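You operate a simulated robot arm through the tools that you are given. There is no shell and no other tool. Be economical: measure what you need, move in short steps, check, and stop when the job is done.

Carry out the task below with a simulated two-armed robot. There is one attempt and no reset: what you move stays moved.

JOB
Fetch the tub labelled "paste" from the top of the dark bench and set it on the yellow panel. Put the blue strap roll on the top of the right bench. Pick up the grey bottle with one hand, pass it to the other hand and put it on the top of the grey crates. Put the blue pad from the shelf of the low steel table on the top of the steel table. Put the bottle labelled "chain" from the top of the long bench on top of the flat pack there and the bottle labelled "gears" on the slatted rack of the washer. Put two of the reflectors from the top of the long bench on the slatted rack of the washer. Take the green tub and put it on the blue sprocket. Put the blue hex key on the top of the long bench away on the tray of the black column. Take the red lamp from the top of the grey crates and put it on the silver sprocket. Put the card from the top of the dark bench on the low shelf of the right bench. The order is free. Set down upright: grey bottle, bottle, green tub, red lamp.

Only the result counts: the job must be done as asked and must still hold three seconds after the hand-in. Knocking over, shifting, dropping, spilling or breaking anything else fails it.

ROBOT AND FRAMES
Two 7-joint arms with two-finger parallel grippers on one trunk, on a base that drives. Base frame: it is fixed to the floor where the robot stands at the start and does not move with it; the origin is under the middle of the robot, x ahead of it, y to its left, z up. Readings come in mm, degrees, newtons and seconds.
The left shoulder is at the start at [60, 189, 1153], the right one opposite. Places, roughly: blue hex key (13x6x3 cm) [-7200, -8100, 900]; blue pad (6x10x4 cm) [-1500, -8900, 200]; blue sprocket (8x8x3 cm) [-7200, -9200, 900]; blue strap roll (7x7x3 cm) [700, -400, 900]; bottle [-7250, -8750, 1000]; card [500, -750, 1000]; flat pack [-7250, -8250, 1000]; green tub [-7000, -9500, 1000]; grey bottle (7x7x19 cm) [-1100, -8900, 300]; low shelf of the right bench [-2600, 600, 100]; red lamp (4x5x7 cm) [-5800, -7700, 700]; reflector (6x2x6 cm) [-7300, -8900, 900]; silver sprocket (8x8x3 cm) [-7200, -11600, 900]; slatted rack of the washer [-7100, -10400, 900]; top of the grey crates [-5900, -7800, 600]; top of the right bench [-3000, 500, 900]; top of the steel table [-3200, -10800, 800]; tray of the black column (35x23 cm) [-3180, -1360, 700]; tub [500, 0, 1000]; yellow panel (20x15x2 cm) [700, 0, 900]. Payload 3.43 kg a hand.
Tool frame (each hand has its own): the origin (TCP) lies between the finger pads and is the grasp point; the fingertips stand 30 mm ahead of it; z points along the fingers, y is the line along which they close. The gripper opens to 94 mm. The fingers are 28 mm wide and 10 mm thick; the gripper's body (50 by 96 mm) begins 55 mm behind the TCP.
Orientation is that of the tool frame in the base frame, as a unit quaternion [w, x, y, z]. With the fingers straight down and closing along the base's y, the tool's x points along the base's -x, its y along +y and its z along -z.

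CONTROLS
- The arms move only by the tool servo_tool. It takes "left_steps", "right_steps" or both (then of equal length, played together; a hand with none holds still); each is one flat list of numbers, 7 for each row, row after row: the shift along the tool's x, y, z in mm, then the turn, a rotation vector about the tool's x, y, z in degrees, then the gripper command, from -1 (shut) to 1 (fully open), values between in proportion. In form: [dx, dy, dz, ax, ay, az, gripper, dx, dy, dz, ax, ay, az, gripper, ...]. A call has 1 to 10 rows; each row shifts and turns the commanded pose from where the row before left it, along the tool's axes as they then stand. A row lasts 0.2 s, in which the tool goes at most 50 mm and 8.6 degrees; a call with a longer step from one row to the next is refused whole, and so is a gripper value outside its range. A pose out of reach is approached as far as the arm can. The call stops where the force on the tool passes 40 N (or 10 N more than at its start, if that is more) or the arm is blocked; 0.2 s more then pass. Each finger travels about 153 mm/s and halts on what it meets, pressing with about 43 N; the grip force reading is that of the motor and also rises with nothing between the fingers. The clock runs only during rows and for 0.2 s after the last one: add rows that do not move to give the fingers time. The reply holds the time, the measured pose of the TCP, the force on the tool along the base axes, the opening and the grip force, in the units named above and with some noise, with the torque about the TCP (base axes, N m) and any sound that the robot's microphone picked up.
- Cameras (640 x 400 px; columns grow to the right, rows downward): "scene" is now at [12.3, -13.1, 1696.4]; the picture's right is [-0.15, -0.99, 0.00], its down [-0.80, 0.12, -0.58] and it looks along [0.58, -0.09, -0.81] (base axes); focal length 265 px, centre (320, 200). "left" rides on the left gripper at [76, -14, -102] in its tool frame; the picture's right is [0.18, 0.98, 0.00], its down [-0.75, 0.14, -0.64] and it looks along [-0.63, 0.12, 0.77] (tool axes); focal length 243 px, centre (320, 200). "right" rides on the right gripper at [76, 14, -103] in its tool frame; the picture's right is [-0.18, 0.98, 0.00], its down [-0.75, -0.14, -0.64] and it looks along [-0.63, -0.12, 0.77] (tool axes); focal length 243 px, centre (320, 200). There is no depth. A picture from a camera that has moved, and an enlarged one, comes with that camera's place and axes in the base frame and with its lens.
- snapshot(camera): a new picture of that camera. No time passes.
- raise_lower(by): slides the trunk up (or, below 0, down) by that many mm; the arms and the scene camera ride with it, the base frame stays. It gives what a move gives, with no picture.
- roll_base(legs): drives the robot by 1 to 6 legs, each [ahead, left, turn to the left] in mm, mm and degrees, along the robot's own axes; the way and the turn of a leg run together, so that a leg with both is an arc; at most 1500 mm and 180 degrees a leg. The arms and the cameras ride along, it lands a little off, and it stops where it bumps. It gives what a move gives.
- aim_head(pan, tilt): turns the head with the scene camera to pan (to the left, within 86 degrees either way) and tilt (down, from -29 to 69), counted from straight ahead of the robot. It gives what a move gives.
- inspect(camera, box): a new picture of the part [left, top, right, bottom] of that camera's present view, enlarged. No time passes.
- close_job(): hands the job in; it is judged then, once.

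Work in short steps. Places have to be worked out from the pictures, the camera data and where the tool is seen: move nearer, look again, correct. Check each grasp and each placing, and mend what went wrong. You have 577 turns and 370 pictures in all, those below and enlarged ones among them. Open the grippers and draw the arms clear of the work before you hand the job in, unless the task says otherwise.

The tools are called after "Call:" as name(argument=value, ...) on one line, values as JSON. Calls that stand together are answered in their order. servo_tool: Moves the arms, as the interface text tells. Its arguments: {"type":"object","properties":{"left_steps":{"type":"array","items":{"type":"number"}},"right_steps":{"type":"array","items":{"type":"number"}}},"required":[]} The other tools are called the same way: raise_lower (by) slides the trunk up or down; roll_base (legs) drives the base; aim_head (pan, tilt) turns the head that bears the scene camera; snapshot (camera) takes a picture; inspect (camera, box) takes an enlarged picture of a part of a camera's view; close_job () hands the job in.

At the start:

```text
time_s: 0.0
left_tool_pos: [412.0, -25.6, 1166.0]
left_orientation: [0.0, 0.0, 1.0, 0.0]
left_force: [-0.7, 1.2, -0.1]
left_wrist_torque: [0.02, 0.0, 0.02]
left_opening: 94.1
left_finger_force: 0.1
right_tool_pos: [271.6, -310.6, 1155.5]
right_orientation: [0.001, -0.001, 1.0, -0.001]
right_force: [0.8, 0.7, 0.0]
right_wrist_torque: [0.01, -0.04, 0.02]
right_opening: 94.1
right_finger_force: 0.1
trunk travel left (down, up): [-825.0, 165.0]
robot x, y, heading: [-2.0, -0.6, 0.1]
head pan, tilt: [-8.5, 54.4]
```

scene: 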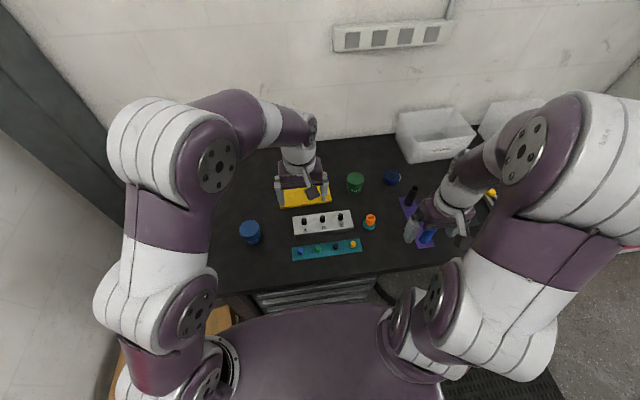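
right: 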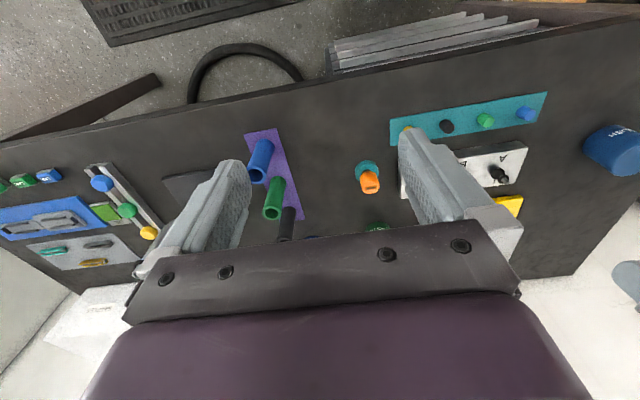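
left: 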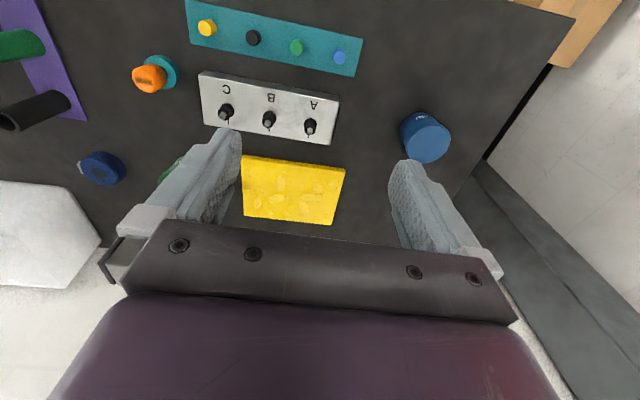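

I look closer at the dark bench to find the paste tub, the strap roll and the card.

Call:
inspect(camera="scene", box=[220, 140, 520, 290])

Call:
inspect(camera="left", box=[60, 60, 480, 260])

Call:
inspect(camera="right", box=[0, 80, 400, 280])

```text
2.13 times, centred on (370, 215) of scene
camera zoom: at [12.3, -13.1, 1696.4], right [-0.15, -0.99, 0.0], down [-0.8, 0.12, -0.58], along [0.58, -0.09, -0.81], focal length 564 px, centre (213, 168)
```

zoom: 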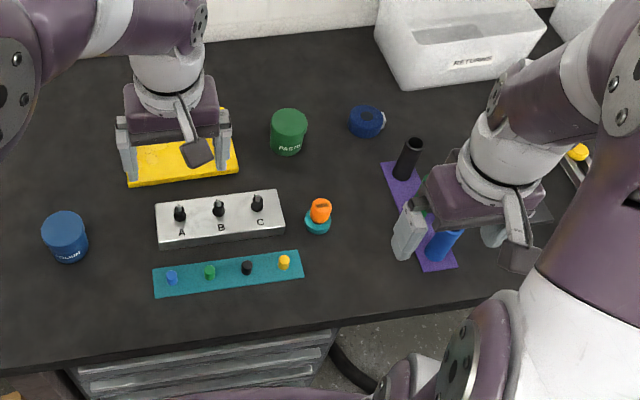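

```text
1.52 times, centred on (270, 160) of left
camera zoom: at [335.2, -40.7, 1268.0], right [-0.18, 0.98, 0.0], down [0.75, 0.14, 0.64], along [0.63, 0.12, -0.77], focal length 370 px, centre (396, 261)
```

zoom: 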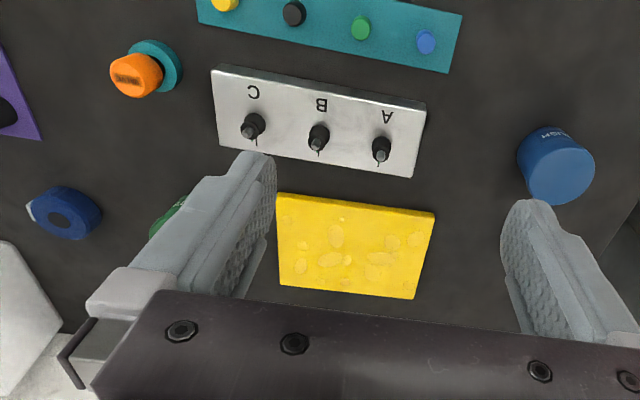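

```text
1.60 times, centred on (200, 180) of right
camera zoom: at [194.5, -297.7, 1257.7], right [0.18, 0.98, 0.0], down [0.75, -0.14, 0.64], along [0.63, -0.12, -0.77], focal length 388 px, centre (512, 232)
```

zoom: 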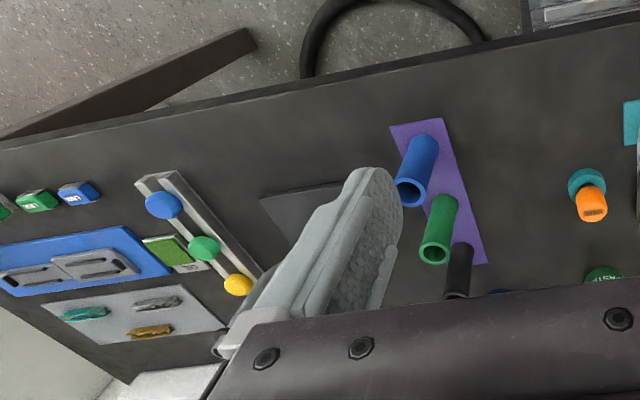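

The green tub reads "PASTE"; the dark blue roll is the strap. I need to identify the card at the right end of the bench, so I pan the head right.

Call:
aim_head(pan=-50, tilt=40)

Call:
snapshot(camera="scene")

Call:
inspect(camera="right", box=[0, 140, 260, 300])

```text
time_s: 1.1
left_tool_pos: [411.8, -26.0, 1167.4]
left_orientation: [0.0, 0.001, 1.0, 0.001]
left_force: [0.2, -0.1, 0.9]
left_wrist_torque: [0.0, 0.01, 0.02]
left_opening: 94.1
left_finger_force: 0.0
right_tool_pos: [272.0, -311.6, 1155.4]
right_orientation: [-0.001, 0.0, 1.0, 0.001]
right_force: [-0.9, 0.1, -0.2]
right_wrist_torque: [0.01, 0.04, 0.0]
right_opening: 94.0
right_finger_force: 0.1
trunk travel left (down, up): [-825.0, 165.0]
robot x, y, heading: [-0.5, 1.9, 0.0]
head pan, tilt: [-50.0, 40.0]
```

```text
363 pictures are left
camera scene: at [-5.0, -67.4, 1716.3], right [-0.77, -0.64, 0.0], down [-0.41, 0.49, -0.77], along [0.49, -0.59, -0.64], focal length 265 px, centre (320, 200)
```

scene: 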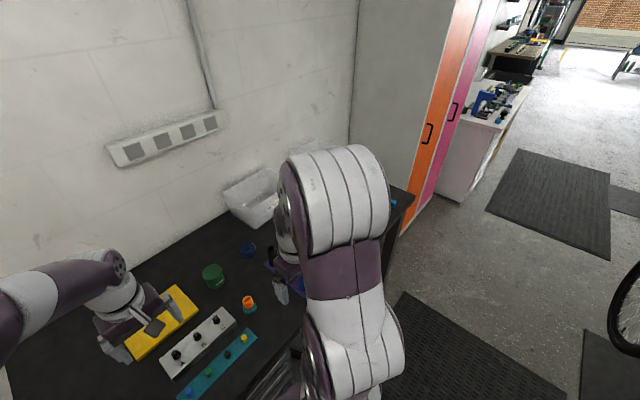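

```text
2.46 times, centred on (130, 220) of right
camera zoom: at [194.5, -297.7, 1257.7], right [0.18, 0.98, 0.0], down [0.75, -0.14, 0.64], along [0.63, -0.12, -0.77], focal length 597 px, centre (788, 151)
```

zoom: 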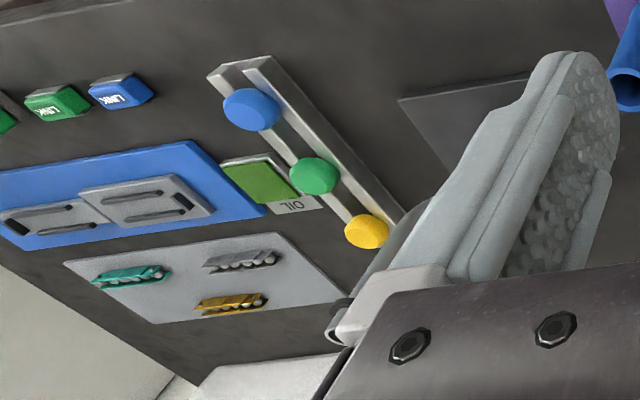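

The "card" looks to be the green/white "OIL" thing. First the tub: I bring the left hand aside and stretch the right hand out at height toward the tub (≈617,-248) to learn its reach.

Call:
servo_tool(left_steps=[0, 40, 0, 0, 0, 0, 1, 20, 40, 0, 0, 0, 0, 1, 20, 40, 0, 0, 0, 0, 1, 20, 40, 0, 0, 0, 0, 1, 20, 40, 0, 0, 0, 0, 1, 0, 0, 0, 0, 0, 0, 1, 0, 0, 0, 0, 0, 0, 1, 0, 0, 0, 0, 0, 0, 1], right_steps=[-45, 5, 0, 0, 0, 0, 1, -45, 10, 0, 0, 0, 0, 1, -45, 10, 0, 0, 0, 0, 1, -45, 10, 0, 0, 0, 0, 1, -45, 10, 0, 0, 0, 0, 1, -40, 10, 0, 0, 0, 0, 1, -40, 8, 0, 0, 0, 0, 1, -40, 0, 0, 0, 0, 0, 1])

Call:
snapshot(camera="right")

```text
time_s: 2.9
left_tool_pos: [332.7, 174.4, 1165.5]
left_orientation: [-0.002, -0.001, 1.0, 0.001]
left_force: [0.0, -0.5, 1.0]
left_wrist_torque: [-0.07, -0.02, -0.01]
left_opening: 94.0
left_finger_force: 0.0
right_tool_pos: [560.8, -242.8, 1108.7]
right_orientation: [0.0, 0.0, 1.0, 0.0]
right_force: [0.3, 0.0, 0.6]
right_wrist_torque: [-0.01, 0.01, 0.0]
right_opening: 94.1
right_finger_force: 0.1
right hand out of reach, approached as far as the arm can: row 6, 7, 8
trunk travel left (down, up): [-825.0, 165.0]
robot x, y, heading: [0.8, -1.7, 0.1]
head pan, tilt: [-50.0, 40.0]
```

```text
361 pictures are left
camera right: at [484.7, -227.6, 1210.0], right [0.18, 0.98, 0.0], down [0.75, -0.14, 0.64], along [0.63, -0.12, -0.77], focal length 243 px, centre (320, 200)
```

right: 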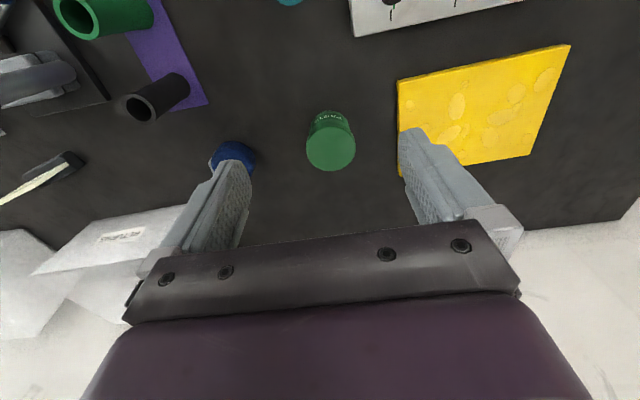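

The right hand reaches about x=560; the tub stands at about (622,-243), bench top ≈860, panel centre ≈(656,-46). I roll 100 mm ahead carefully and look with the head.

Call:
roll_base(legs=[[100, 0, 0]])

Call:
aim_head(pan=-15, tilt=60)

Call:
snapshot(camera="scene")

Call:
snapshot(camera="right")

```text
time_s: 4.0
left_tool_pos: [429.9, 172.4, 1165.1]
left_orientation: [0.0, 0.0, 1.0, 0.0]
left_force: [0.6, 0.3, 1.0]
left_wrist_torque: [-0.04, -0.01, -0.03]
left_opening: 94.0
left_finger_force: 0.1
right_tool_pos: [657.2, -240.5, 1109.3]
right_orientation: [0.0, 0.0, 1.0, 0.0]
right_force: [-0.2, 0.2, -0.6]
right_wrist_torque: [0.01, 0.0, 0.0]
right_opening: 94.1
right_finger_force: 0.1
trunk travel left (down, up): [-825.0, 165.0]
robot x, y, heading: [100.5, 0.5, 0.1]
head pan, tilt: [-50.0, 40.0]
```

```text
time_s: 5.0
left_tool_pos: [428.9, 173.0, 1166.3]
left_orientation: [0.001, -0.001, 1.0, 0.0]
left_force: [-0.3, -1.2, 0.5]
left_wrist_torque: [0.04, -0.03, 0.0]
left_opening: 93.9
left_finger_force: 0.0
right_tool_pos: [656.9, -241.6, 1108.9]
right_orientation: [0.0, 0.0, 1.0, 0.0]
right_force: [0.0, 0.0, 0.7]
right_wrist_torque: [0.02, -0.01, -0.01]
right_opening: 94.1
right_finger_force: 0.1
trunk travel left (down, up): [-825.0, 165.0]
robot x, y, heading: [98.3, -1.1, 0.1]
head pan, tilt: [-15.0, 60.0]
```

```text
360 pictures are left
camera scene: at [101.8, -19.6, 1689.6], right [-0.26, -0.97, 0.0], down [-0.84, 0.22, -0.5], along [0.48, -0.13, -0.87], focal length 265 px, centre (320, 200)
```

scene: 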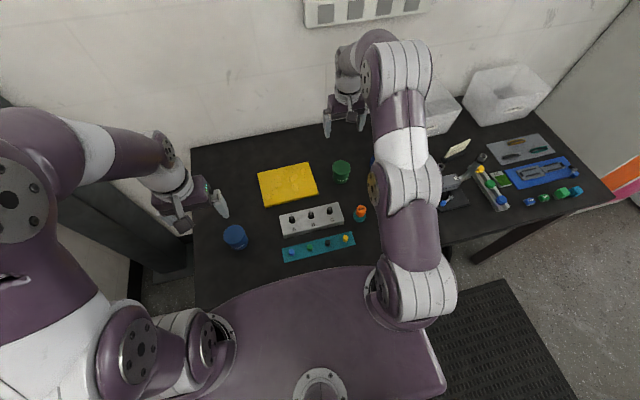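

```text
359 pictures are left
camera right: at [580.9, -227.3, 1211.0], right [0.18, 0.98, 0.0], down [0.75, -0.14, 0.64], along [0.63, -0.12, -0.77], focal length 243 px, centre (320, 200)
```

right: 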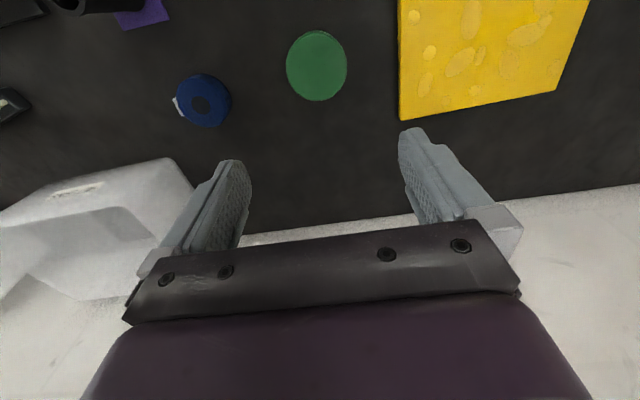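

Triangulating gives tub top ≈932 and centre ≈(634,-241), diameter 63. I move the right hand back 23 mm and down to about z=960 first.

Call:
servo_tool(right_steps=[23, 0, 0, 0, 0, 0, 1, 0, 0, 40, 0, 0, 0, 1, 0, 0, 40, 0, 0, 0, 1, 0, 0, 40, 0, 0, 0, 1, 0, 0, 30, 0, 0, 0, 1])

Call:
snapshot(camera="right")

```text
time_s: 6.2
left_tool_pos: [431.3, 172.1, 1164.2]
left_orientation: [-0.001, 0.0, 1.0, 0.001]
left_force: [0.0, 0.9, 0.5]
left_wrist_torque: [-0.02, 0.02, -0.01]
left_opening: 93.8
left_finger_force: 0.1
right_tool_pos: [633.4, -241.4, 959.1]
right_orientation: [0.0, 0.0, 1.0, 0.0]
right_force: [0.7, -0.8, 1.1]
right_wrist_torque: [0.0, 0.0, -0.01]
right_opening: 94.1
right_finger_force: 0.0
trunk travel left (down, up): [-825.0, 165.0]
robot x, y, heading: [97.4, 1.1, -0.2]
head pan, tilt: [-15.0, 60.0]
```

```text
358 pictures are left
camera right: at [557.4, -228.7, 1059.6], right [0.18, 0.98, 0.0], down [0.75, -0.14, 0.64], along [0.63, -0.12, -0.77], focal length 243 px, centre (320, 200)
```

right: 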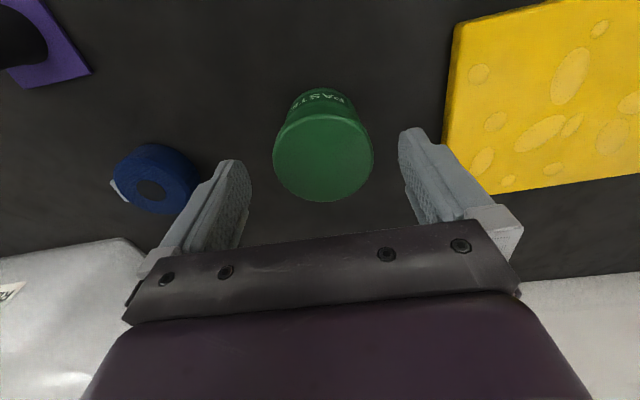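

Alignment is good. I descend to z≈902 and close on the tub.

Call:
servo_tool(right_steps=[3, 0, 30, 0, 0, 0, 1, 0, 0, 27, 0, 0, 0, 1, 0, 0, 0, 0, 0, 0, -1, 0, 0, 0, 0, 0, 0, -1, 0, 0, 0, 0, 0, 0, -1])

```text
time_s: 7.4
left_tool_pos: [430.8, 173.7, 1164.4]
left_orientation: [-0.001, -0.001, 1.0, 0.001]
left_force: [0.3, 0.2, 0.9]
left_wrist_torque: [0.03, 0.0, -0.01]
left_opening: 93.8
left_finger_force: 0.1
right_tool_pos: [630.5, -243.1, 901.3]
right_orientation: [0.0, 0.0, 1.0, 0.0]
right_force: [-0.4, -0.6, 0.2]
right_wrist_torque: [0.0, 0.03, 0.01]
right_opening: 69.0
right_finger_force: 43.0
trunk travel left (down, up): [-825.0, 165.0]
robot x, y, heading: [97.9, 1.8, 0.0]
head pan, tilt: [-15.0, 60.0]
```

Gripped (69 mm). Lift 60 and carry over the panel centre.

Call:
servo_tool(right_steps=[0, 0, -30, 0, 0, 0, -1, 0, 0, -30, 0, 0, 0, -1, -5, 40, 0, 0, 0, 0, -1, -5, 40, 0, 0, 0, 0, -1, -5, 40, 0, 0, 0, 0, -1, -5, 40, 0, 0, 0, 0, -1, 0, 36, 0, 0, 0, 0, -1, 0, 0, 0, 0, 0, 0, -1])

Call:
snapshot(camera="right")

Call:
snapshot(camera="scene")

```text
time_s: 9.2
left_tool_pos: [430.9, 173.5, 1164.9]
left_orientation: [0.0, 0.0, 1.0, 0.0]
left_force: [0.1, 0.6, 0.2]
left_wrist_torque: [0.0, 0.01, -0.01]
left_opening: 94.0
left_finger_force: 0.0
right_tool_pos: [653.3, -44.4, 962.2]
right_orientation: [0.001, 0.0, 1.0, 0.0]
right_force: [-0.2, -0.1, -2.2]
right_wrist_torque: [-0.02, 0.06, -0.03]
right_opening: 69.0
right_finger_force: 43.2
trunk travel left (down, up): [-825.0, 165.0]
robot x, y, heading: [97.4, -3.9, 0.2]
head pan, tilt: [-15.0, 60.0]
```

```text
357 pictures are left
camera right: at [576.1, -31.7, 1064.1], right [0.18, 0.98, 0.0], down [0.75, -0.14, 0.64], along [0.63, -0.12, -0.77], focal length 243 px, centre (320, 200)
```

right: 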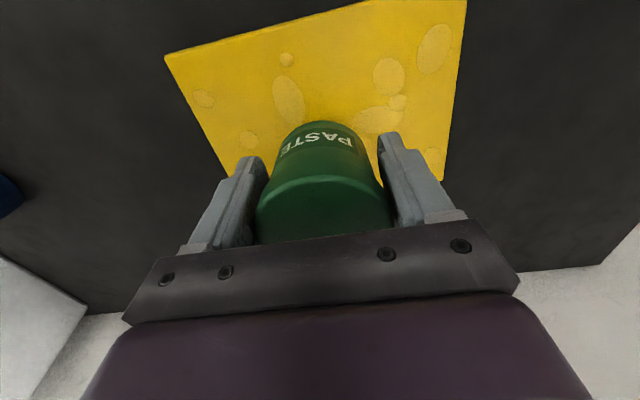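

```text
356 pictures are left
camera scene: at [103.2, -20.6, 1689.6], right [-0.26, -0.97, 0.0], down [-0.84, 0.22, -0.5], along [0.48, -0.13, -0.87], focal length 265 px, centre (320, 200)
```

scene: 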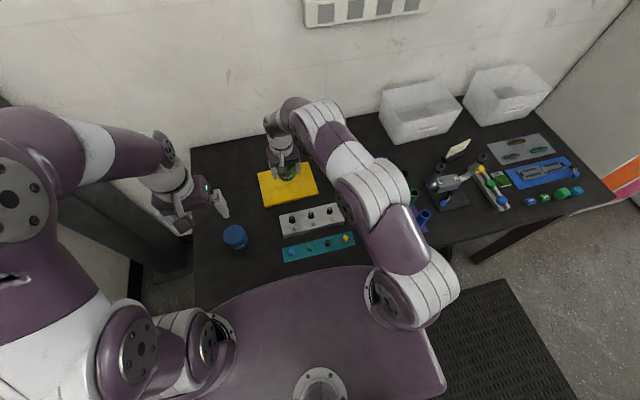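

The tub is over the panel centre. I lower it gently until it rests.

Call:
servo_tool(right_steps=[0, 0, 20, 0, 0, 0, -1, 0, 0, 12, 0, 0, 0, -1, 0, 0, 5, 0, 0, 0, -1, 0, 0, 4, 0, 0, 0, -1, 0, 0, 0, 0, 0, 0, -1])

```text
time_s: 10.4
left_tool_pos: [430.9, 173.7, 1165.4]
left_orientation: [-0.001, 0.0, 1.0, 0.0]
left_force: [0.4, 0.9, -0.4]
left_wrist_torque: [-0.01, -0.01, -0.01]
left_opening: 93.8
left_finger_force: 0.0
right_tool_pos: [652.1, -45.6, 921.9]
right_orientation: [0.001, 0.001, 1.0, 0.0]
right_force: [0.0, 0.8, -1.8]
right_wrist_torque: [0.02, 0.05, -0.05]
right_opening: 69.0
right_finger_force: 42.4
trunk travel left (down, up): [-825.0, 165.0]
robot x, y, heading: [93.1, -2.5, -0.1]
head pan, tilt: [-15.0, 60.0]
```

Call:
servo_tool(right_steps=[0, 0, 2, 0, 0, 0, -1, 0, 0, 2, 0, 0, 0, -1, 0, 0, 2, 0, 0, 0, -1, 0, 0, 2, 0, 0, 0, -1, 0, 0, 0, 0, 0, 0, -1])

```text
time_s: 11.6
left_tool_pos: [427.9, 173.6, 1166.1]
left_orientation: [0.001, 0.0, 1.0, 0.0]
left_force: [0.0, 0.4, 0.4]
left_wrist_torque: [0.02, 0.01, -0.01]
left_opening: 94.0
left_finger_force: 0.2
right_tool_pos: [652.4, -45.0, 916.1]
right_orientation: [0.005, 0.0, 1.0, 0.001]
right_force: [4.4, -1.5, 25.7]
right_wrist_torque: [-0.03, 0.08, 0.0]
right_opening: 68.8
right_finger_force: 42.6
trunk travel left (down, up): [-825.0, 165.0]
robot x, y, heading: [98.3, -0.0, -0.3]
head pan, tilt: [-15.0, 60.0]
```

Contact (25 N at z=916). I back off 1 mm, open and rise.

Call:
servo_tool(right_steps=[0, 0, -1, 0, 0, 0, -1, 0, 0, 0, 0, 0, 0, 1, 0, 0, 0, 0, 0, 0, 1, 0, 0, -30, 0, 0, 0, 1, 0, 0, -40, 0, 0, 0, 1, 0, 0, -40, 0, 0, 0, 1, 0, 0, -20, 0, 0, 0, 1])

Call:
snapshot(camera="right")

Call:
inspect(camera="scene", box=[400, 100, 600, 240])

```text
time_s: 13.2
left_tool_pos: [430.1, 173.0, 1165.8]
left_orientation: [0.0, 0.0, 1.0, 0.0]
left_force: [0.2, -0.1, 0.3]
left_wrist_torque: [0.0, 0.02, 0.02]
left_opening: 93.9
left_finger_force: 0.0
right_tool_pos: [651.2, -44.5, 1044.9]
right_orientation: [0.0, 0.0, 1.0, 0.0]
right_force: [-0.1, 0.0, 0.0]
right_wrist_torque: [-0.01, -0.01, -0.01]
right_opening: 94.1
right_finger_force: 0.0
trunk travel left (down, up): [-825.0, 165.0]
robot x, y, heading: [100.2, -1.6, 0.2]
head pan, tilt: [-15.0, 60.0]
```

```text
355 pictures are left
camera right: at [574.0, -31.4, 1146.4], right [0.18, 0.98, 0.0], down [0.75, -0.14, 0.64], along [0.63, -0.12, -0.77], focal length 243 px, centre (320, 200)
```

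right: 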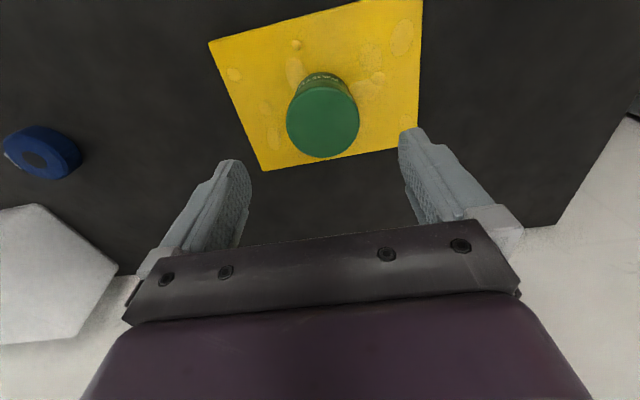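

```text
2.86 times, centred on (500, 170) of scene
camera zoom: at [102.9, -19.5, 1689.5], right [-0.26, -0.97, 0.0], down [-0.84, 0.22, -0.5], along [0.48, -0.13, -0.87], focal length 756 px, centre (-194, 286)
```

zoom: 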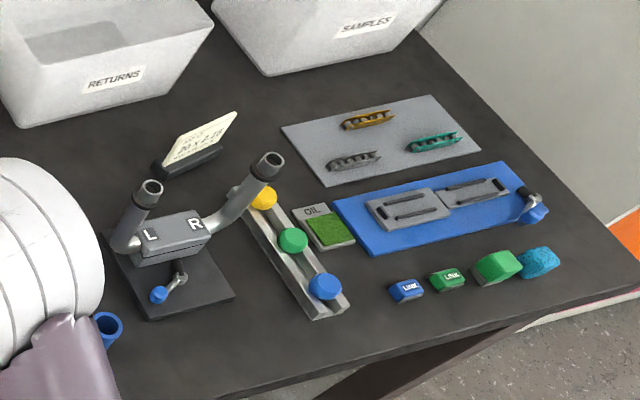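

The tub stands on the panel. The cream standing card ("20 x 2.25") in the black holder at ≈(597,-694) is the card. Now the strap roll at ≈(656,-397) with the right hand.

Call:
servo_tool(right_steps=[0, -45, 0, 0, 0, 0, 1, 0, -45, 0, 0, 0, 0, 1, 0, -45, 0, 0, 0, 0, 1, 0, -45, 0, 0, 0, 0, 1, 0, -45, 0, 0, 0, 0, 1, 0, -45, 0, 0, 0, 0, 1, 0, -45, 0, 0, 0, 0, 1, -4, -37, 0, 0, 0, 0, 1, 0, 0, 45, 0, 0, 0, 1, 0, 0, 45, 0, 0, 0, 1])

Call:
snapshot(camera="right")

```text
time_s: 15.4
left_tool_pos: [430.0, 172.5, 1164.5]
left_orientation: [0.0, 0.0, 1.0, 0.0]
left_force: [-0.1, -0.2, 0.5]
left_wrist_torque: [0.03, 0.01, -0.01]
left_opening: 93.9
left_finger_force: 0.1
right_tool_pos: [659.1, -396.7, 952.9]
right_orientation: [0.001, 0.0, 1.0, -0.001]
right_force: [0.2, 0.0, -0.2]
right_wrist_torque: [-0.02, 0.0, -0.01]
right_opening: 94.0
right_finger_force: 0.1
trunk travel left (down, up): [-825.0, 165.0]
robot x, y, heading: [96.6, -4.4, 0.1]
head pan, tilt: [-15.0, 60.0]
```

```text
353 pictures are left
camera right: at [583.5, -383.3, 1054.3], right [0.18, 0.98, 0.0], down [0.75, -0.14, 0.64], along [0.63, -0.12, -0.77], focal length 243 px, centre (320, 200)
```

right: 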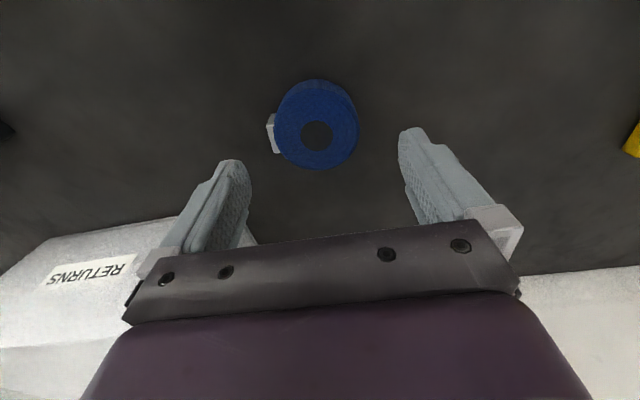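

Aligned. I descend to z≈896 (tips just above the bench) and close.

Call:
servo_tool(right_steps=[0, -2, 30, 0, 0, 0, 1, 0, 0, 27, 0, 0, 0, 1, 0, 0, 0, 0, 0, 0, -1, 0, 0, 0, 0, 0, 0, -1, 0, 0, 0, 0, 0, 0, -1])

Call:
snapshot(camera="right")

```text
time_s: 16.6
left_tool_pos: [431.4, 173.8, 1165.7]
left_orientation: [0.0, 0.0, 1.0, 0.0]
left_force: [-0.4, 0.0, 1.2]
left_wrist_torque: [0.02, 0.02, 0.01]
left_opening: 93.9
left_finger_force: 0.0
right_tool_pos: [658.0, -397.6, 896.1]
right_orientation: [0.001, 0.0, 1.0, 0.0]
right_force: [0.3, -0.2, 0.2]
right_wrist_torque: [0.0, 0.0, -0.01]
right_opening: 67.3
right_finger_force: 43.2
trunk travel left (down, up): [-825.0, 165.0]
robot x, y, heading: [99.3, -1.1, 0.1]
head pan, tilt: [-15.0, 60.0]
```

```text
352 pictures are left
camera right: at [581.3, -384.6, 997.5], right [0.18, 0.98, 0.0], down [0.75, -0.14, 0.64], along [0.63, -0.12, -0.77], focal length 243 px, centre (320, 200)
```

right: 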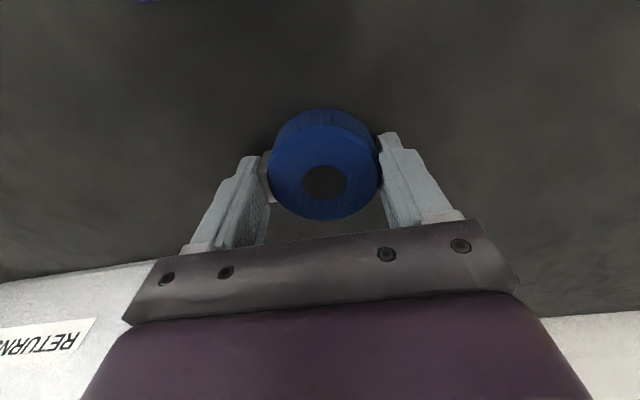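

Roll gripped. I lift it to z≈1130 and draw the hand back toward the robot, also to (430,-300).

Call:
servo_tool(right_steps=[0, 0, -45, 0, 0, 0, -1, 0, 0, -45, 0, 0, 0, -1, 0, 0, -45, 0, 0, 0, -1, 0, 0, -45, 0, 0, 0, -1, 20, 0, -45, 0, 0, 0, -1, 45, 0, -20, 0, 0, 0, -1, 45, 0, -20, 0, 0, 0, -1, 45, 5, 0, 0, 0, 0, -1, 45, 5, 0, 0, 0, 0, -1])

Call:
roll_base(legs=[[-100, 0, 0], [0, -780, 0]])

Call:
aim_head(pan=10, tilt=50)

Call:
snapshot(camera="scene")

Call:
snapshot(camera="left")

```text
time_s: 18.6
left_tool_pos: [429.1, 172.5, 1166.3]
left_orientation: [0.001, 0.0, 1.0, 0.0]
left_force: [0.5, 0.2, 0.8]
left_wrist_torque: [-0.03, 0.02, 0.0]
left_opening: 93.8
left_finger_force: 0.1
right_tool_pos: [437.7, -382.1, 1141.0]
right_orientation: [0.0, -0.001, 1.0, 0.0]
right_force: [0.1, -1.2, -1.9]
right_wrist_torque: [0.0, -0.01, -0.02]
right_opening: 66.9
right_finger_force: 42.9
right hand out of reach, approached as far as the arm can: row 4, 5
trunk travel left (down, up): [-825.0, 165.0]
robot x, y, heading: [95.5, 1.4, -0.0]
head pan, tilt: [-15.0, 60.0]
```

```text
time_s: 23.6
left_tool_pos: [335.9, -607.0, 1164.9]
left_orientation: [-0.001, -0.008, 1.0, 0.0]
left_force: [0.3, 1.2, 1.2]
left_wrist_torque: [-0.04, 0.03, 0.03]
left_opening: 93.9
left_finger_force: 0.0
right_tool_pos: [353.6, -1163.3, 1141.9]
right_orientation: [0.001, -0.008, 1.0, 0.0]
right_force: [-0.2, -0.1, -1.2]
right_wrist_torque: [-0.01, -0.01, -0.04]
right_opening: 67.1
right_finger_force: 42.5
trunk travel left (down, up): [-825.0, 165.0]
robot x, y, heading: [5.4, -786.3, 1.0]
head pan, tilt: [-15.0, 60.0]
```

```text
time_s: 24.5
left_tool_pos: [335.5, -607.0, 1165.0]
left_orientation: [-0.001, -0.006, 1.0, 0.001]
left_force: [0.2, -0.3, -0.3]
left_wrist_torque: [-0.02, -0.05, 0.04]
left_opening: 94.0
left_finger_force: 0.1
right_tool_pos: [352.8, -1163.5, 1140.4]
right_orientation: [0.001, -0.008, 1.0, 0.0]
right_force: [-0.3, 0.4, -1.7]
right_wrist_torque: [0.03, -0.02, 0.0]
right_opening: 66.9
right_finger_force: 43.2
trunk travel left (down, up): [-825.0, 165.0]
robot x, y, heading: [5.0, -783.6, 0.9]
head pan, tilt: [10.0, 50.0]
```

```text
351 pictures are left
camera scene: at [21.4, -774.0, 1702.1], right [0.19, -0.98, 0.0], down [-0.75, -0.14, -0.64], along [0.63, 0.12, -0.77], focal length 265 px, centre (320, 200)
```

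scene: 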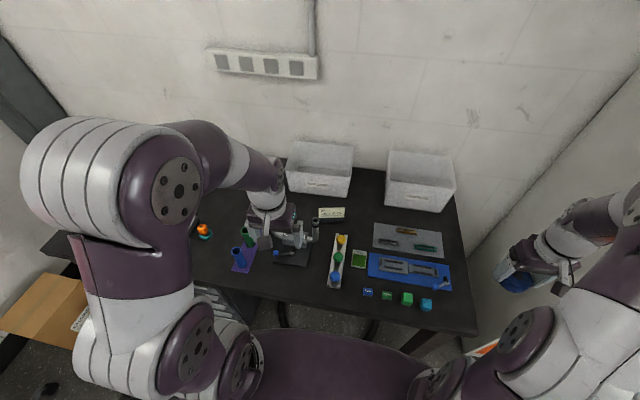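

```text
350 pictures are left
camera left: at [258.3, -622.8, 1267.2], right [-0.2, 0.98, 0.0], down [0.75, 0.15, 0.64], along [0.63, 0.13, -0.77], focal length 243 px, centre (320, 200)
```

left: 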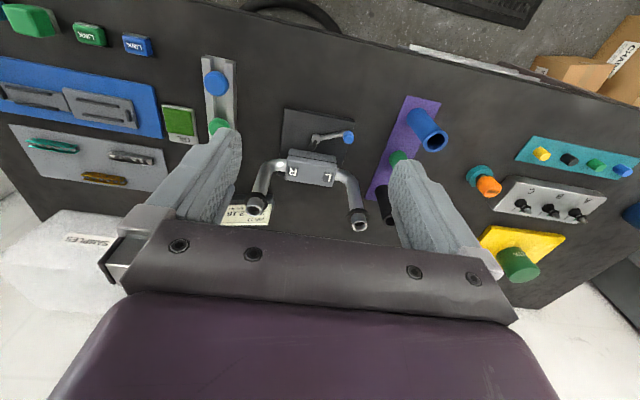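

The card is visible near (330,212). I zoom in for its holder geometry.

Call:
inspect(camera="scene", box=[270, 180, 370, 280])

```text
4.00 times, centred on (320, 230) of scene
camera zoom: at [21.4, -774.0, 1702.1], right [0.19, -0.98, 0.0], down [-0.75, -0.14, -0.64], along [0.63, 0.12, -0.77], focal length 1058 px, centre (320, 80)
```

zoom: 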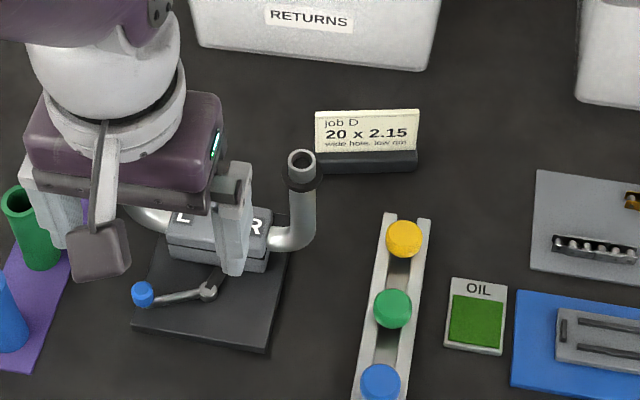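

Card stands about vertical, top at ≈(614,-704,945), its length turned ≈13° from y. I turn the left hand +77° about its axis (closing along the card's normal) and pull the right hand inward away from the cabinet, then drive 100 ahead.

Call:
servo_tool(left_steps=[0, 0, -10, 0, 0, 8.5, 1, 0, 0, -10, 0, 0, 8.5, 1, 0, 0, 0, 0, 0, 8.5, 1, 0, 0, 0, 0, 0, 8.5, 1, 0, 0, 0, 0, 0, 8.5, 1, 0, 0, 0, 0, 0, 8.5, 1, 0, 0, 0, 0, 0, 8.5, 1, 0, 0, 0, 0, 0, 8.5, 1, 0, 0, 0, 0, 0, 8.5, 0.2, 0, 0, 0, 0, 0, 0, 0.2], right_steps=[0, 20, 0, 0, 0, 0, -1, 0, 25, 0, 0, 0, 0, -1, 0, 25, 0, 0, 0, 0, -1, 0, 25, 0, 0, 0, 0, -1, 0, 25, 0, 0, 0, 0, -1, 0, 0, 0, 0, 0, 0, -1, 0, 0, 0, 0, 0, 0, -1, 0, 0, 0, 0, 0, 0, -1, 0, 0, 0, 0, 0, 0, -1, 0, 0, 0, 0, 0, 0, -1])

Call:
roll_base(legs=[[100, 0, 0]])

Call:
snapshot(camera="left")

Call:
snapshot(camera="scene")

```text
time_s: 26.7
left_tool_pos: [334.8, -607.6, 1185.3]
left_orientation: [0.0, 0.614, 0.79, 0.0]
left_force: [-0.2, 1.0, -0.3]
left_wrist_torque: [-0.03, -0.02, -0.03]
left_opening: 56.6
left_finger_force: 0.0
right_tool_pos: [350.5, -1043.8, 1140.5]
right_orientation: [0.001, -0.008, 1.0, 0.0]
right_force: [-0.8, -0.2, -1.0]
right_wrist_torque: [-0.01, 0.02, 0.02]
right_opening: 67.1
right_finger_force: 43.4
trunk travel left (down, up): [-825.0, 165.0]
robot x, y, heading: [5.6, -786.2, 1.2]
head pan, tilt: [10.0, 50.0]
```

```text
time_s: 27.7
left_tool_pos: [387.5, -603.7, 1182.9]
left_orientation: [-0.003, 0.612, 0.791, -0.003]
left_force: [1.5, 0.5, -0.5]
left_wrist_torque: [-0.02, 0.1, 0.02]
left_opening: 56.6
left_finger_force: 0.0
right_tool_pos: [405.2, -1042.0, 1138.7]
right_orientation: [-0.003, -0.01, 1.0, -0.001]
right_force: [1.0, 0.0, -1.1]
right_wrist_torque: [-0.02, 0.09, -0.04]
right_opening: 66.8
right_finger_force: 42.7
trunk travel left (down, up): [-825.0, 165.0]
robot x, y, heading: [50.3, -781.0, 1.3]
head pan, tilt: [10.0, 50.0]
stopped in leg 1: the robot was blocked; the commanded pose is now the measured one
```

```text
348 pictures are left
camera left: at [354.6, -535.4, 1285.0], right [0.9, 0.43, -0.01], down [0.33, -0.69, 0.64], along [0.27, -0.58, -0.77], focal length 243 px, centre (320, 200)
```

left: 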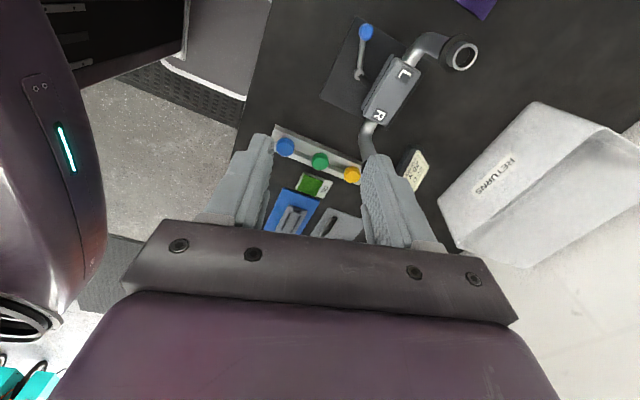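

```text
347 pictures are left
camera scene: at [78.2, -773.3, 1701.9], right [0.19, -0.98, 0.0], down [-0.76, -0.15, -0.64], along [0.63, 0.12, -0.77], focal length 265 px, centre (320, 200)
```

scene: 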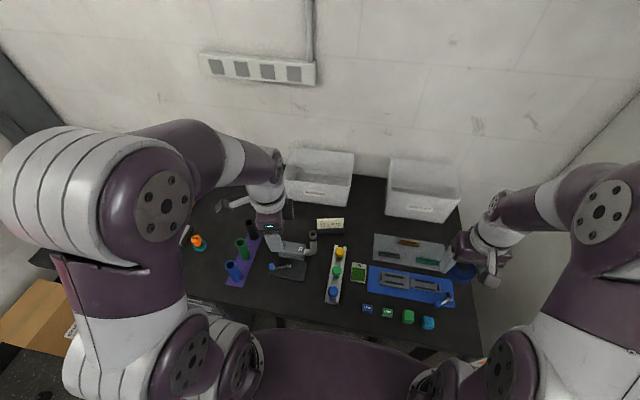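

Blocked at x≈50 by the bench below; I back off 10 mm. Then I swing the left hand over the card at z≈1030.

Call:
roll_base(legs=[[-10, 0, 0]])

Call:
servo_tool(left_steps=[-25, 30, 0, 0, 0, 0, 0.2, -25, 30, 0, 0, 0, 0, 0.2, -25, 30, 10, 0, 0, 0, 0.2, -25, 30, 30, 0, 0, 0, 0.2, -25, 30, 30, 0, 0, 0, 0.2, -25, 30, 30, 0, 0, 0, 0.2, -12, 15, 30, 0, 0, -1, 0.2, 0, 10, 23, 0, 0, 0, 0.2, 0, 0, 0, 0, 0, 0, 0.2])

Call:
snapshot(camera="left")

Call:
inspect(camera="scene", box=[240, 160, 400, 260])

```text
time_s: 28.4
left_tool_pos: [374.8, -607.1, 1183.6]
left_orientation: [-0.001, 0.612, 0.791, -0.001]
left_force: [1.5, 0.6, 0.0]
left_wrist_torque: [-0.01, 0.02, 0.0]
left_opening: 56.3
left_finger_force: 0.0
right_tool_pos: [393.5, -1044.1, 1140.3]
right_orientation: [-0.001, -0.01, 1.0, 0.001]
right_force: [-0.6, -0.2, -1.1]
right_wrist_torque: [0.0, 0.02, 0.0]
right_opening: 67.0
right_finger_force: 43.2
trunk travel left (down, up): [-825.0, 165.0]
robot x, y, heading: [41.4, -786.3, 1.3]
head pan, tilt: [10.0, 50.0]
```

```text
time_s: 30.4
left_tool_pos: [612.3, -711.1, 1032.6]
left_orientation: [0.001, 0.604, 0.797, 0.0]
left_force: [0.4, -0.2, -0.3]
left_wrist_torque: [0.01, 0.0, -0.03]
left_opening: 56.6
left_finger_force: 0.0
right_tool_pos: [387.9, -1045.1, 1141.7]
right_orientation: [0.001, -0.011, 1.0, 0.0]
right_force: [-0.8, 0.1, -1.7]
right_wrist_torque: [0.02, 0.02, -0.02]
right_opening: 66.7
right_finger_force: 43.4
trunk travel left (down, up): [-825.0, 165.0]
robot x, y, heading: [39.7, -783.6, 1.1]
head pan, tilt: [10.0, 50.0]
```

```text
346 pictures are left
camera left: at [576.4, -641.5, 1133.9], right [0.9, 0.44, 0.0], down [0.34, -0.69, 0.64], along [0.28, -0.58, -0.77], focal length 243 px, centre (320, 200)
```

left: 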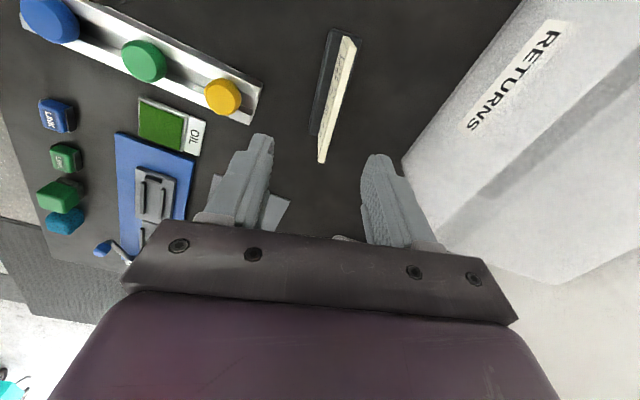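

```text
4.00 times, centred on (320, 210) of scene
camera zoom: at [57.7, -774.9, 1702.1], right [0.19, -0.98, 0.0], down [-0.75, -0.15, -0.64], along [0.63, 0.12, -0.77], focal length 1058 px, centre (320, 160)
```

zoom: 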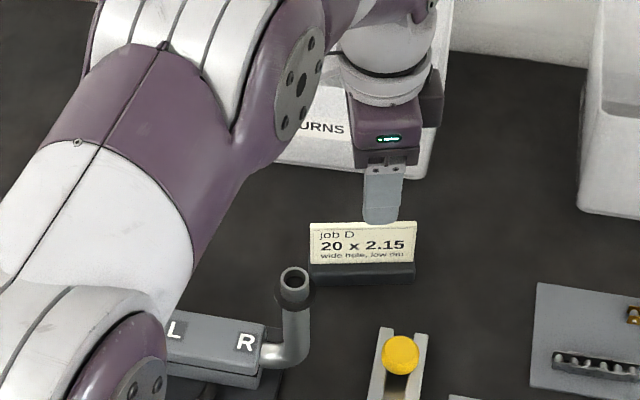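

Well aligned; card centre line is ≈6 mm further ahead. I shift and descend to z≈927, then close and check.

Call:
servo_tool(left_steps=[-3, 5, 35, 0, 0, 0, 0.2, 0, 0, 35, 0, 0, 0, 0.2, 0, 0, 35, 0, 0, 0, 0.2, 0, 0, 0, 0, 0, 0, 0.2])

Call:
snapshot(camera="left")

```text
time_s: 31.4
left_tool_pos: [614.9, -713.3, 927.5]
left_orientation: [0.0, 0.605, 0.797, 0.001]
left_force: [-0.4, -0.2, -0.2]
left_wrist_torque: [0.01, 0.01, 0.04]
left_opening: 56.2
left_finger_force: 0.0
right_tool_pos: [389.6, -1043.6, 1139.8]
right_orientation: [0.001, -0.011, 1.0, 0.0]
right_force: [-0.4, -0.9, -1.5]
right_wrist_torque: [-0.02, 0.02, 0.02]
right_opening: 67.1
right_finger_force: 42.9
trunk travel left (down, up): [-825.0, 165.0]
robot x, y, heading: [36.5, -781.5, 1.1]
head pan, tilt: [10.0, 50.0]
```

```text
344 pictures are left
camera left: at [580.2, -643.6, 1029.5], right [0.9, 0.44, 0.0], down [0.34, -0.69, 0.64], along [0.28, -0.58, -0.77], focal length 243 px, centre (320, 200)
```

left: 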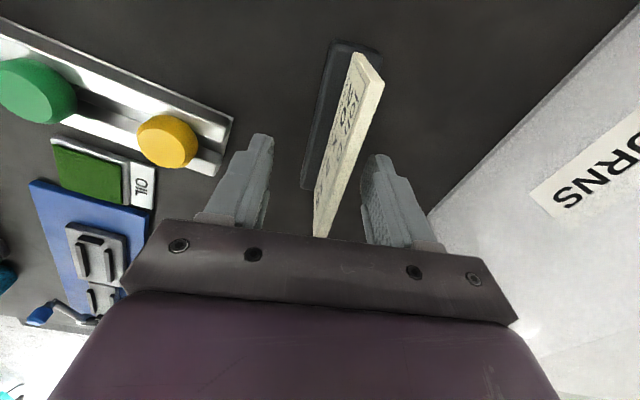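

The card is between the fingers. I close slowly.

Call:
servo_tool(left_steps=[0, 0, 0, 0, 0, 0, -0.3, 0, 0, 0, 0, 0, 0, -0.7, 0, 0, 0, 0, 0, 0, -1, 0, 0, 0, 0, 0, 0, -1, 0, 0, 0, 0, 0, 0, -1])

Call:
servo_tool(left_steps=[0, 0, -10, 0, 0, 0, -1, 0, 0, -15, 0, 0, 0, -1, 0, 0, -20, 0, 0, 0, -1, 0, 0, -20, 0, 0, 0, -1, 0, 0, 0, 0, 0, 0, -1])

Call:
inspect(camera="scene", box=[240, 160, 400, 260])

```text
time_s: 32.6
left_tool_pos: [615.2, -713.0, 927.9]
left_orientation: [0.0, 0.605, 0.796, 0.001]
left_force: [0.3, 0.8, 0.7]
left_wrist_torque: [-0.03, 0.02, -0.01]
left_opening: 9.6
left_finger_force: 43.2
right_tool_pos: [388.4, -1042.9, 1141.0]
right_orientation: [0.001, -0.011, 1.0, -0.001]
right_force: [0.3, -0.3, -2.0]
right_wrist_torque: [0.02, 0.02, -0.04]
right_opening: 67.1
right_finger_force: 43.1
trunk travel left (down, up): [-825.0, 165.0]
robot x, y, heading: [42.6, -788.4, 1.1]
head pan, tilt: [10.0, 50.0]
```

```text
time_s: 33.8
left_tool_pos: [616.4, -712.4, 994.9]
left_orientation: [0.0, 0.605, 0.796, 0.0]
left_force: [-0.2, -0.3, -0.4]
left_wrist_torque: [0.01, 0.0, 0.03]
left_opening: 9.4
left_finger_force: 43.1
right_tool_pos: [389.3, -1042.7, 1141.2]
right_orientation: [0.002, -0.01, 1.0, 0.0]
right_force: [-0.3, 1.1, -1.1]
right_wrist_torque: [-0.04, 0.01, 0.02]
right_opening: 66.8
right_finger_force: 43.0
trunk travel left (down, up): [-825.0, 165.0]
robot x, y, heading: [46.8, -786.1, 1.4]
head pan, tilt: [10.0, 50.0]
```

```text
4.00 times, centred on (320, 210) of scene
camera zoom: at [58.7, -774.6, 1702.1], right [0.19, -0.98, 0.0], down [-0.75, -0.15, -0.64], along [0.63, 0.12, -0.77], focal length 1058 px, centre (320, 160)
```

zoom: 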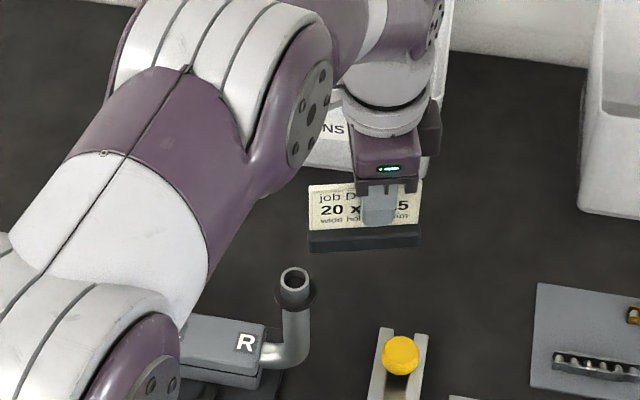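

The card comes off with its base as one piece. I lift it clear and retract both hands close to the body.

Call:
servo_tool(left_steps=[0, 0, -40, 0, 0, 0, -1, 0, 0, -40, 0, 0, 0, -1, 0, 0, -40, 0, 0, 0, -1, 15, -45, -20, 0, 0, 0, -1, 15, -45, 0, 0, 0, 0, -1, 15, -45, 0, 0, 0, 0, -1, 15, -45, 0, 0, 0, 0, -1, 15, -45, 0, 0, 0, 0, -1, 0, -20, 0, 0, 0, 0, -1], right_steps=[0, 0, 0, 0, 0, 0, -1, 0, 0, 0, 0, 0, 0, -1, 20, 10, 0, 0, 0, 0, -1, 20, 10, 0, 0, 0, 0, -1, 20, 10, 0, 0, 0, 0, -1, 0, 0, 0, 0, 0, 0, -1, 0, 0, 0, 0, 0, 0, -1, 0, 0, 0, 0, 0, 0, -1, 0, 0, 0, 0, 0, 0, -1])

Call:
roll_base(legs=[[-450, 0, 0], [0, 0, 90]])

Call:
aim_head(pan=45, tilt=15)

Call:
snapshot(camera="scene")

```text
refused: row 4 steps farther than a row can; nothing moved
```

```text
time_s: 35.2
left_tool_pos: [512.8, -716.7, 1001.9]
left_orientation: [0.022, 0.608, 0.793, 0.01]
left_force: [32.6, -2.4, -11.0]
left_wrist_torque: [-0.66, -1.68, -1.61]
left_opening: 17.8
left_finger_force: 43.6
right_tool_pos: [274.0, -1044.0, 1139.0]
right_orientation: [-0.001, -0.009, 1.0, -0.001]
right_force: [-0.5, -0.1, -0.8]
right_wrist_torque: [-0.01, -0.04, -0.02]
right_opening: 67.0
right_finger_force: 42.6
trunk travel left (down, up): [-825.0, 165.0]
robot x, y, heading: [-79.6, -784.8, 1.2]
head pan, tilt: [10.0, 50.0]
stopped in leg 1: the force on the tool passed its limit at 52 N (the readings are from after the stop); the commanded pose is now the measured one
```

```text
time_s: 36.2
left_tool_pos: [510.0, -720.1, 1000.7]
left_orientation: [0.019, 0.608, 0.794, 0.008]
left_force: [32.5, -2.6, 8.6]
left_wrist_torque: [0.25, -1.46, -1.63]
left_opening: 19.0
left_finger_force: 43.3
right_tool_pos: [273.4, -1045.3, 1139.1]
right_orientation: [-0.001, -0.01, 1.0, 0.0]
right_force: [-0.1, 0.1, -0.9]
right_wrist_torque: [0.02, -0.01, -0.02]
right_opening: 67.1
right_finger_force: 43.1
trunk travel left (down, up): [-825.0, 165.0]
robot x, y, heading: [-78.2, -787.3, 1.2]
head pan, tilt: [45.0, 15.0]
```

```text
342 pictures are left
camera scene: at [-66.1, -725.9, 1755.9], right [0.72, -0.69, 0.0], down [-0.18, -0.19, -0.97], along [0.67, 0.7, -0.26], focal length 265 px, centre (320, 200)
```

scene: 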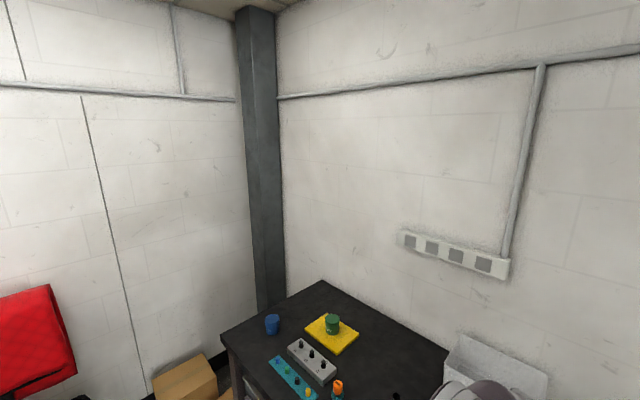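

My lift was refused and the base moved with the card low: something was touched. I look before doing anything.

Call:
aim_head(pan=10, tilt=45)

Call:
inspect(camera="scene", box=[220, 140, 420, 265])

Call:
snapshot(camera="left")

```text
time_s: 37.2
left_tool_pos: [509.4, -719.7, 997.6]
left_orientation: [0.017, 0.607, 0.795, 0.008]
left_force: [32.2, -6.2, 4.0]
left_wrist_torque: [-0.05, -1.42, -1.55]
left_opening: 19.8
left_finger_force: 42.7
right_tool_pos: [273.4, -1047.7, 1139.8]
right_orientation: [-0.001, -0.01, 1.0, 0.0]
right_force: [0.1, 0.5, -1.4]
right_wrist_torque: [0.0, -0.01, 0.01]
right_opening: 67.0
right_finger_force: 43.1
trunk travel left (down, up): [-825.0, 165.0]
robot x, y, heading: [-76.4, -794.4, 0.9]
head pan, tilt: [10.0, 45.0]
```

```text
3.20 times, centred on (320, 202) of scene
camera zoom: at [-51.1, -777.9, 1709.0], right [0.19, -0.98, 0.0], down [-0.7, -0.14, -0.7], along [0.69, 0.14, -0.71], focal length 847 px, centre (320, 192)
```

zoom: 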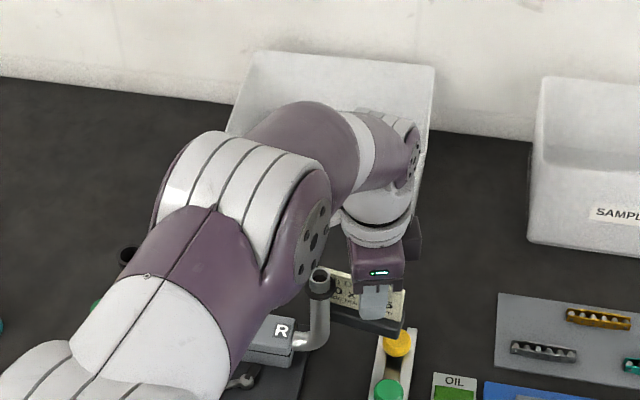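

```text
340 pictures are left
camera left: at [471.4, -648.7, 1098.7], right [0.9, 0.44, 0.03], down [0.31, -0.68, 0.66], along [0.31, -0.58, -0.75], focal length 243 px, centre (320, 200)
```

left: 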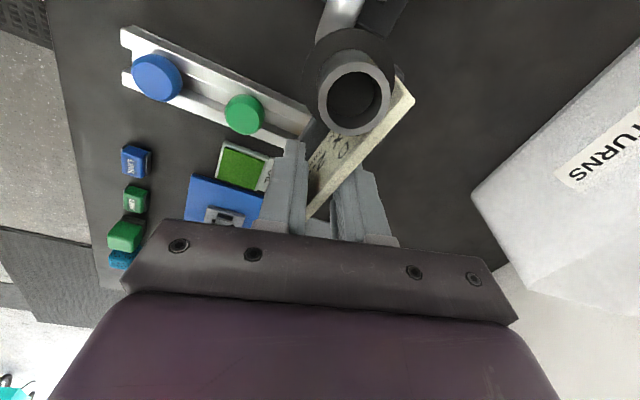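

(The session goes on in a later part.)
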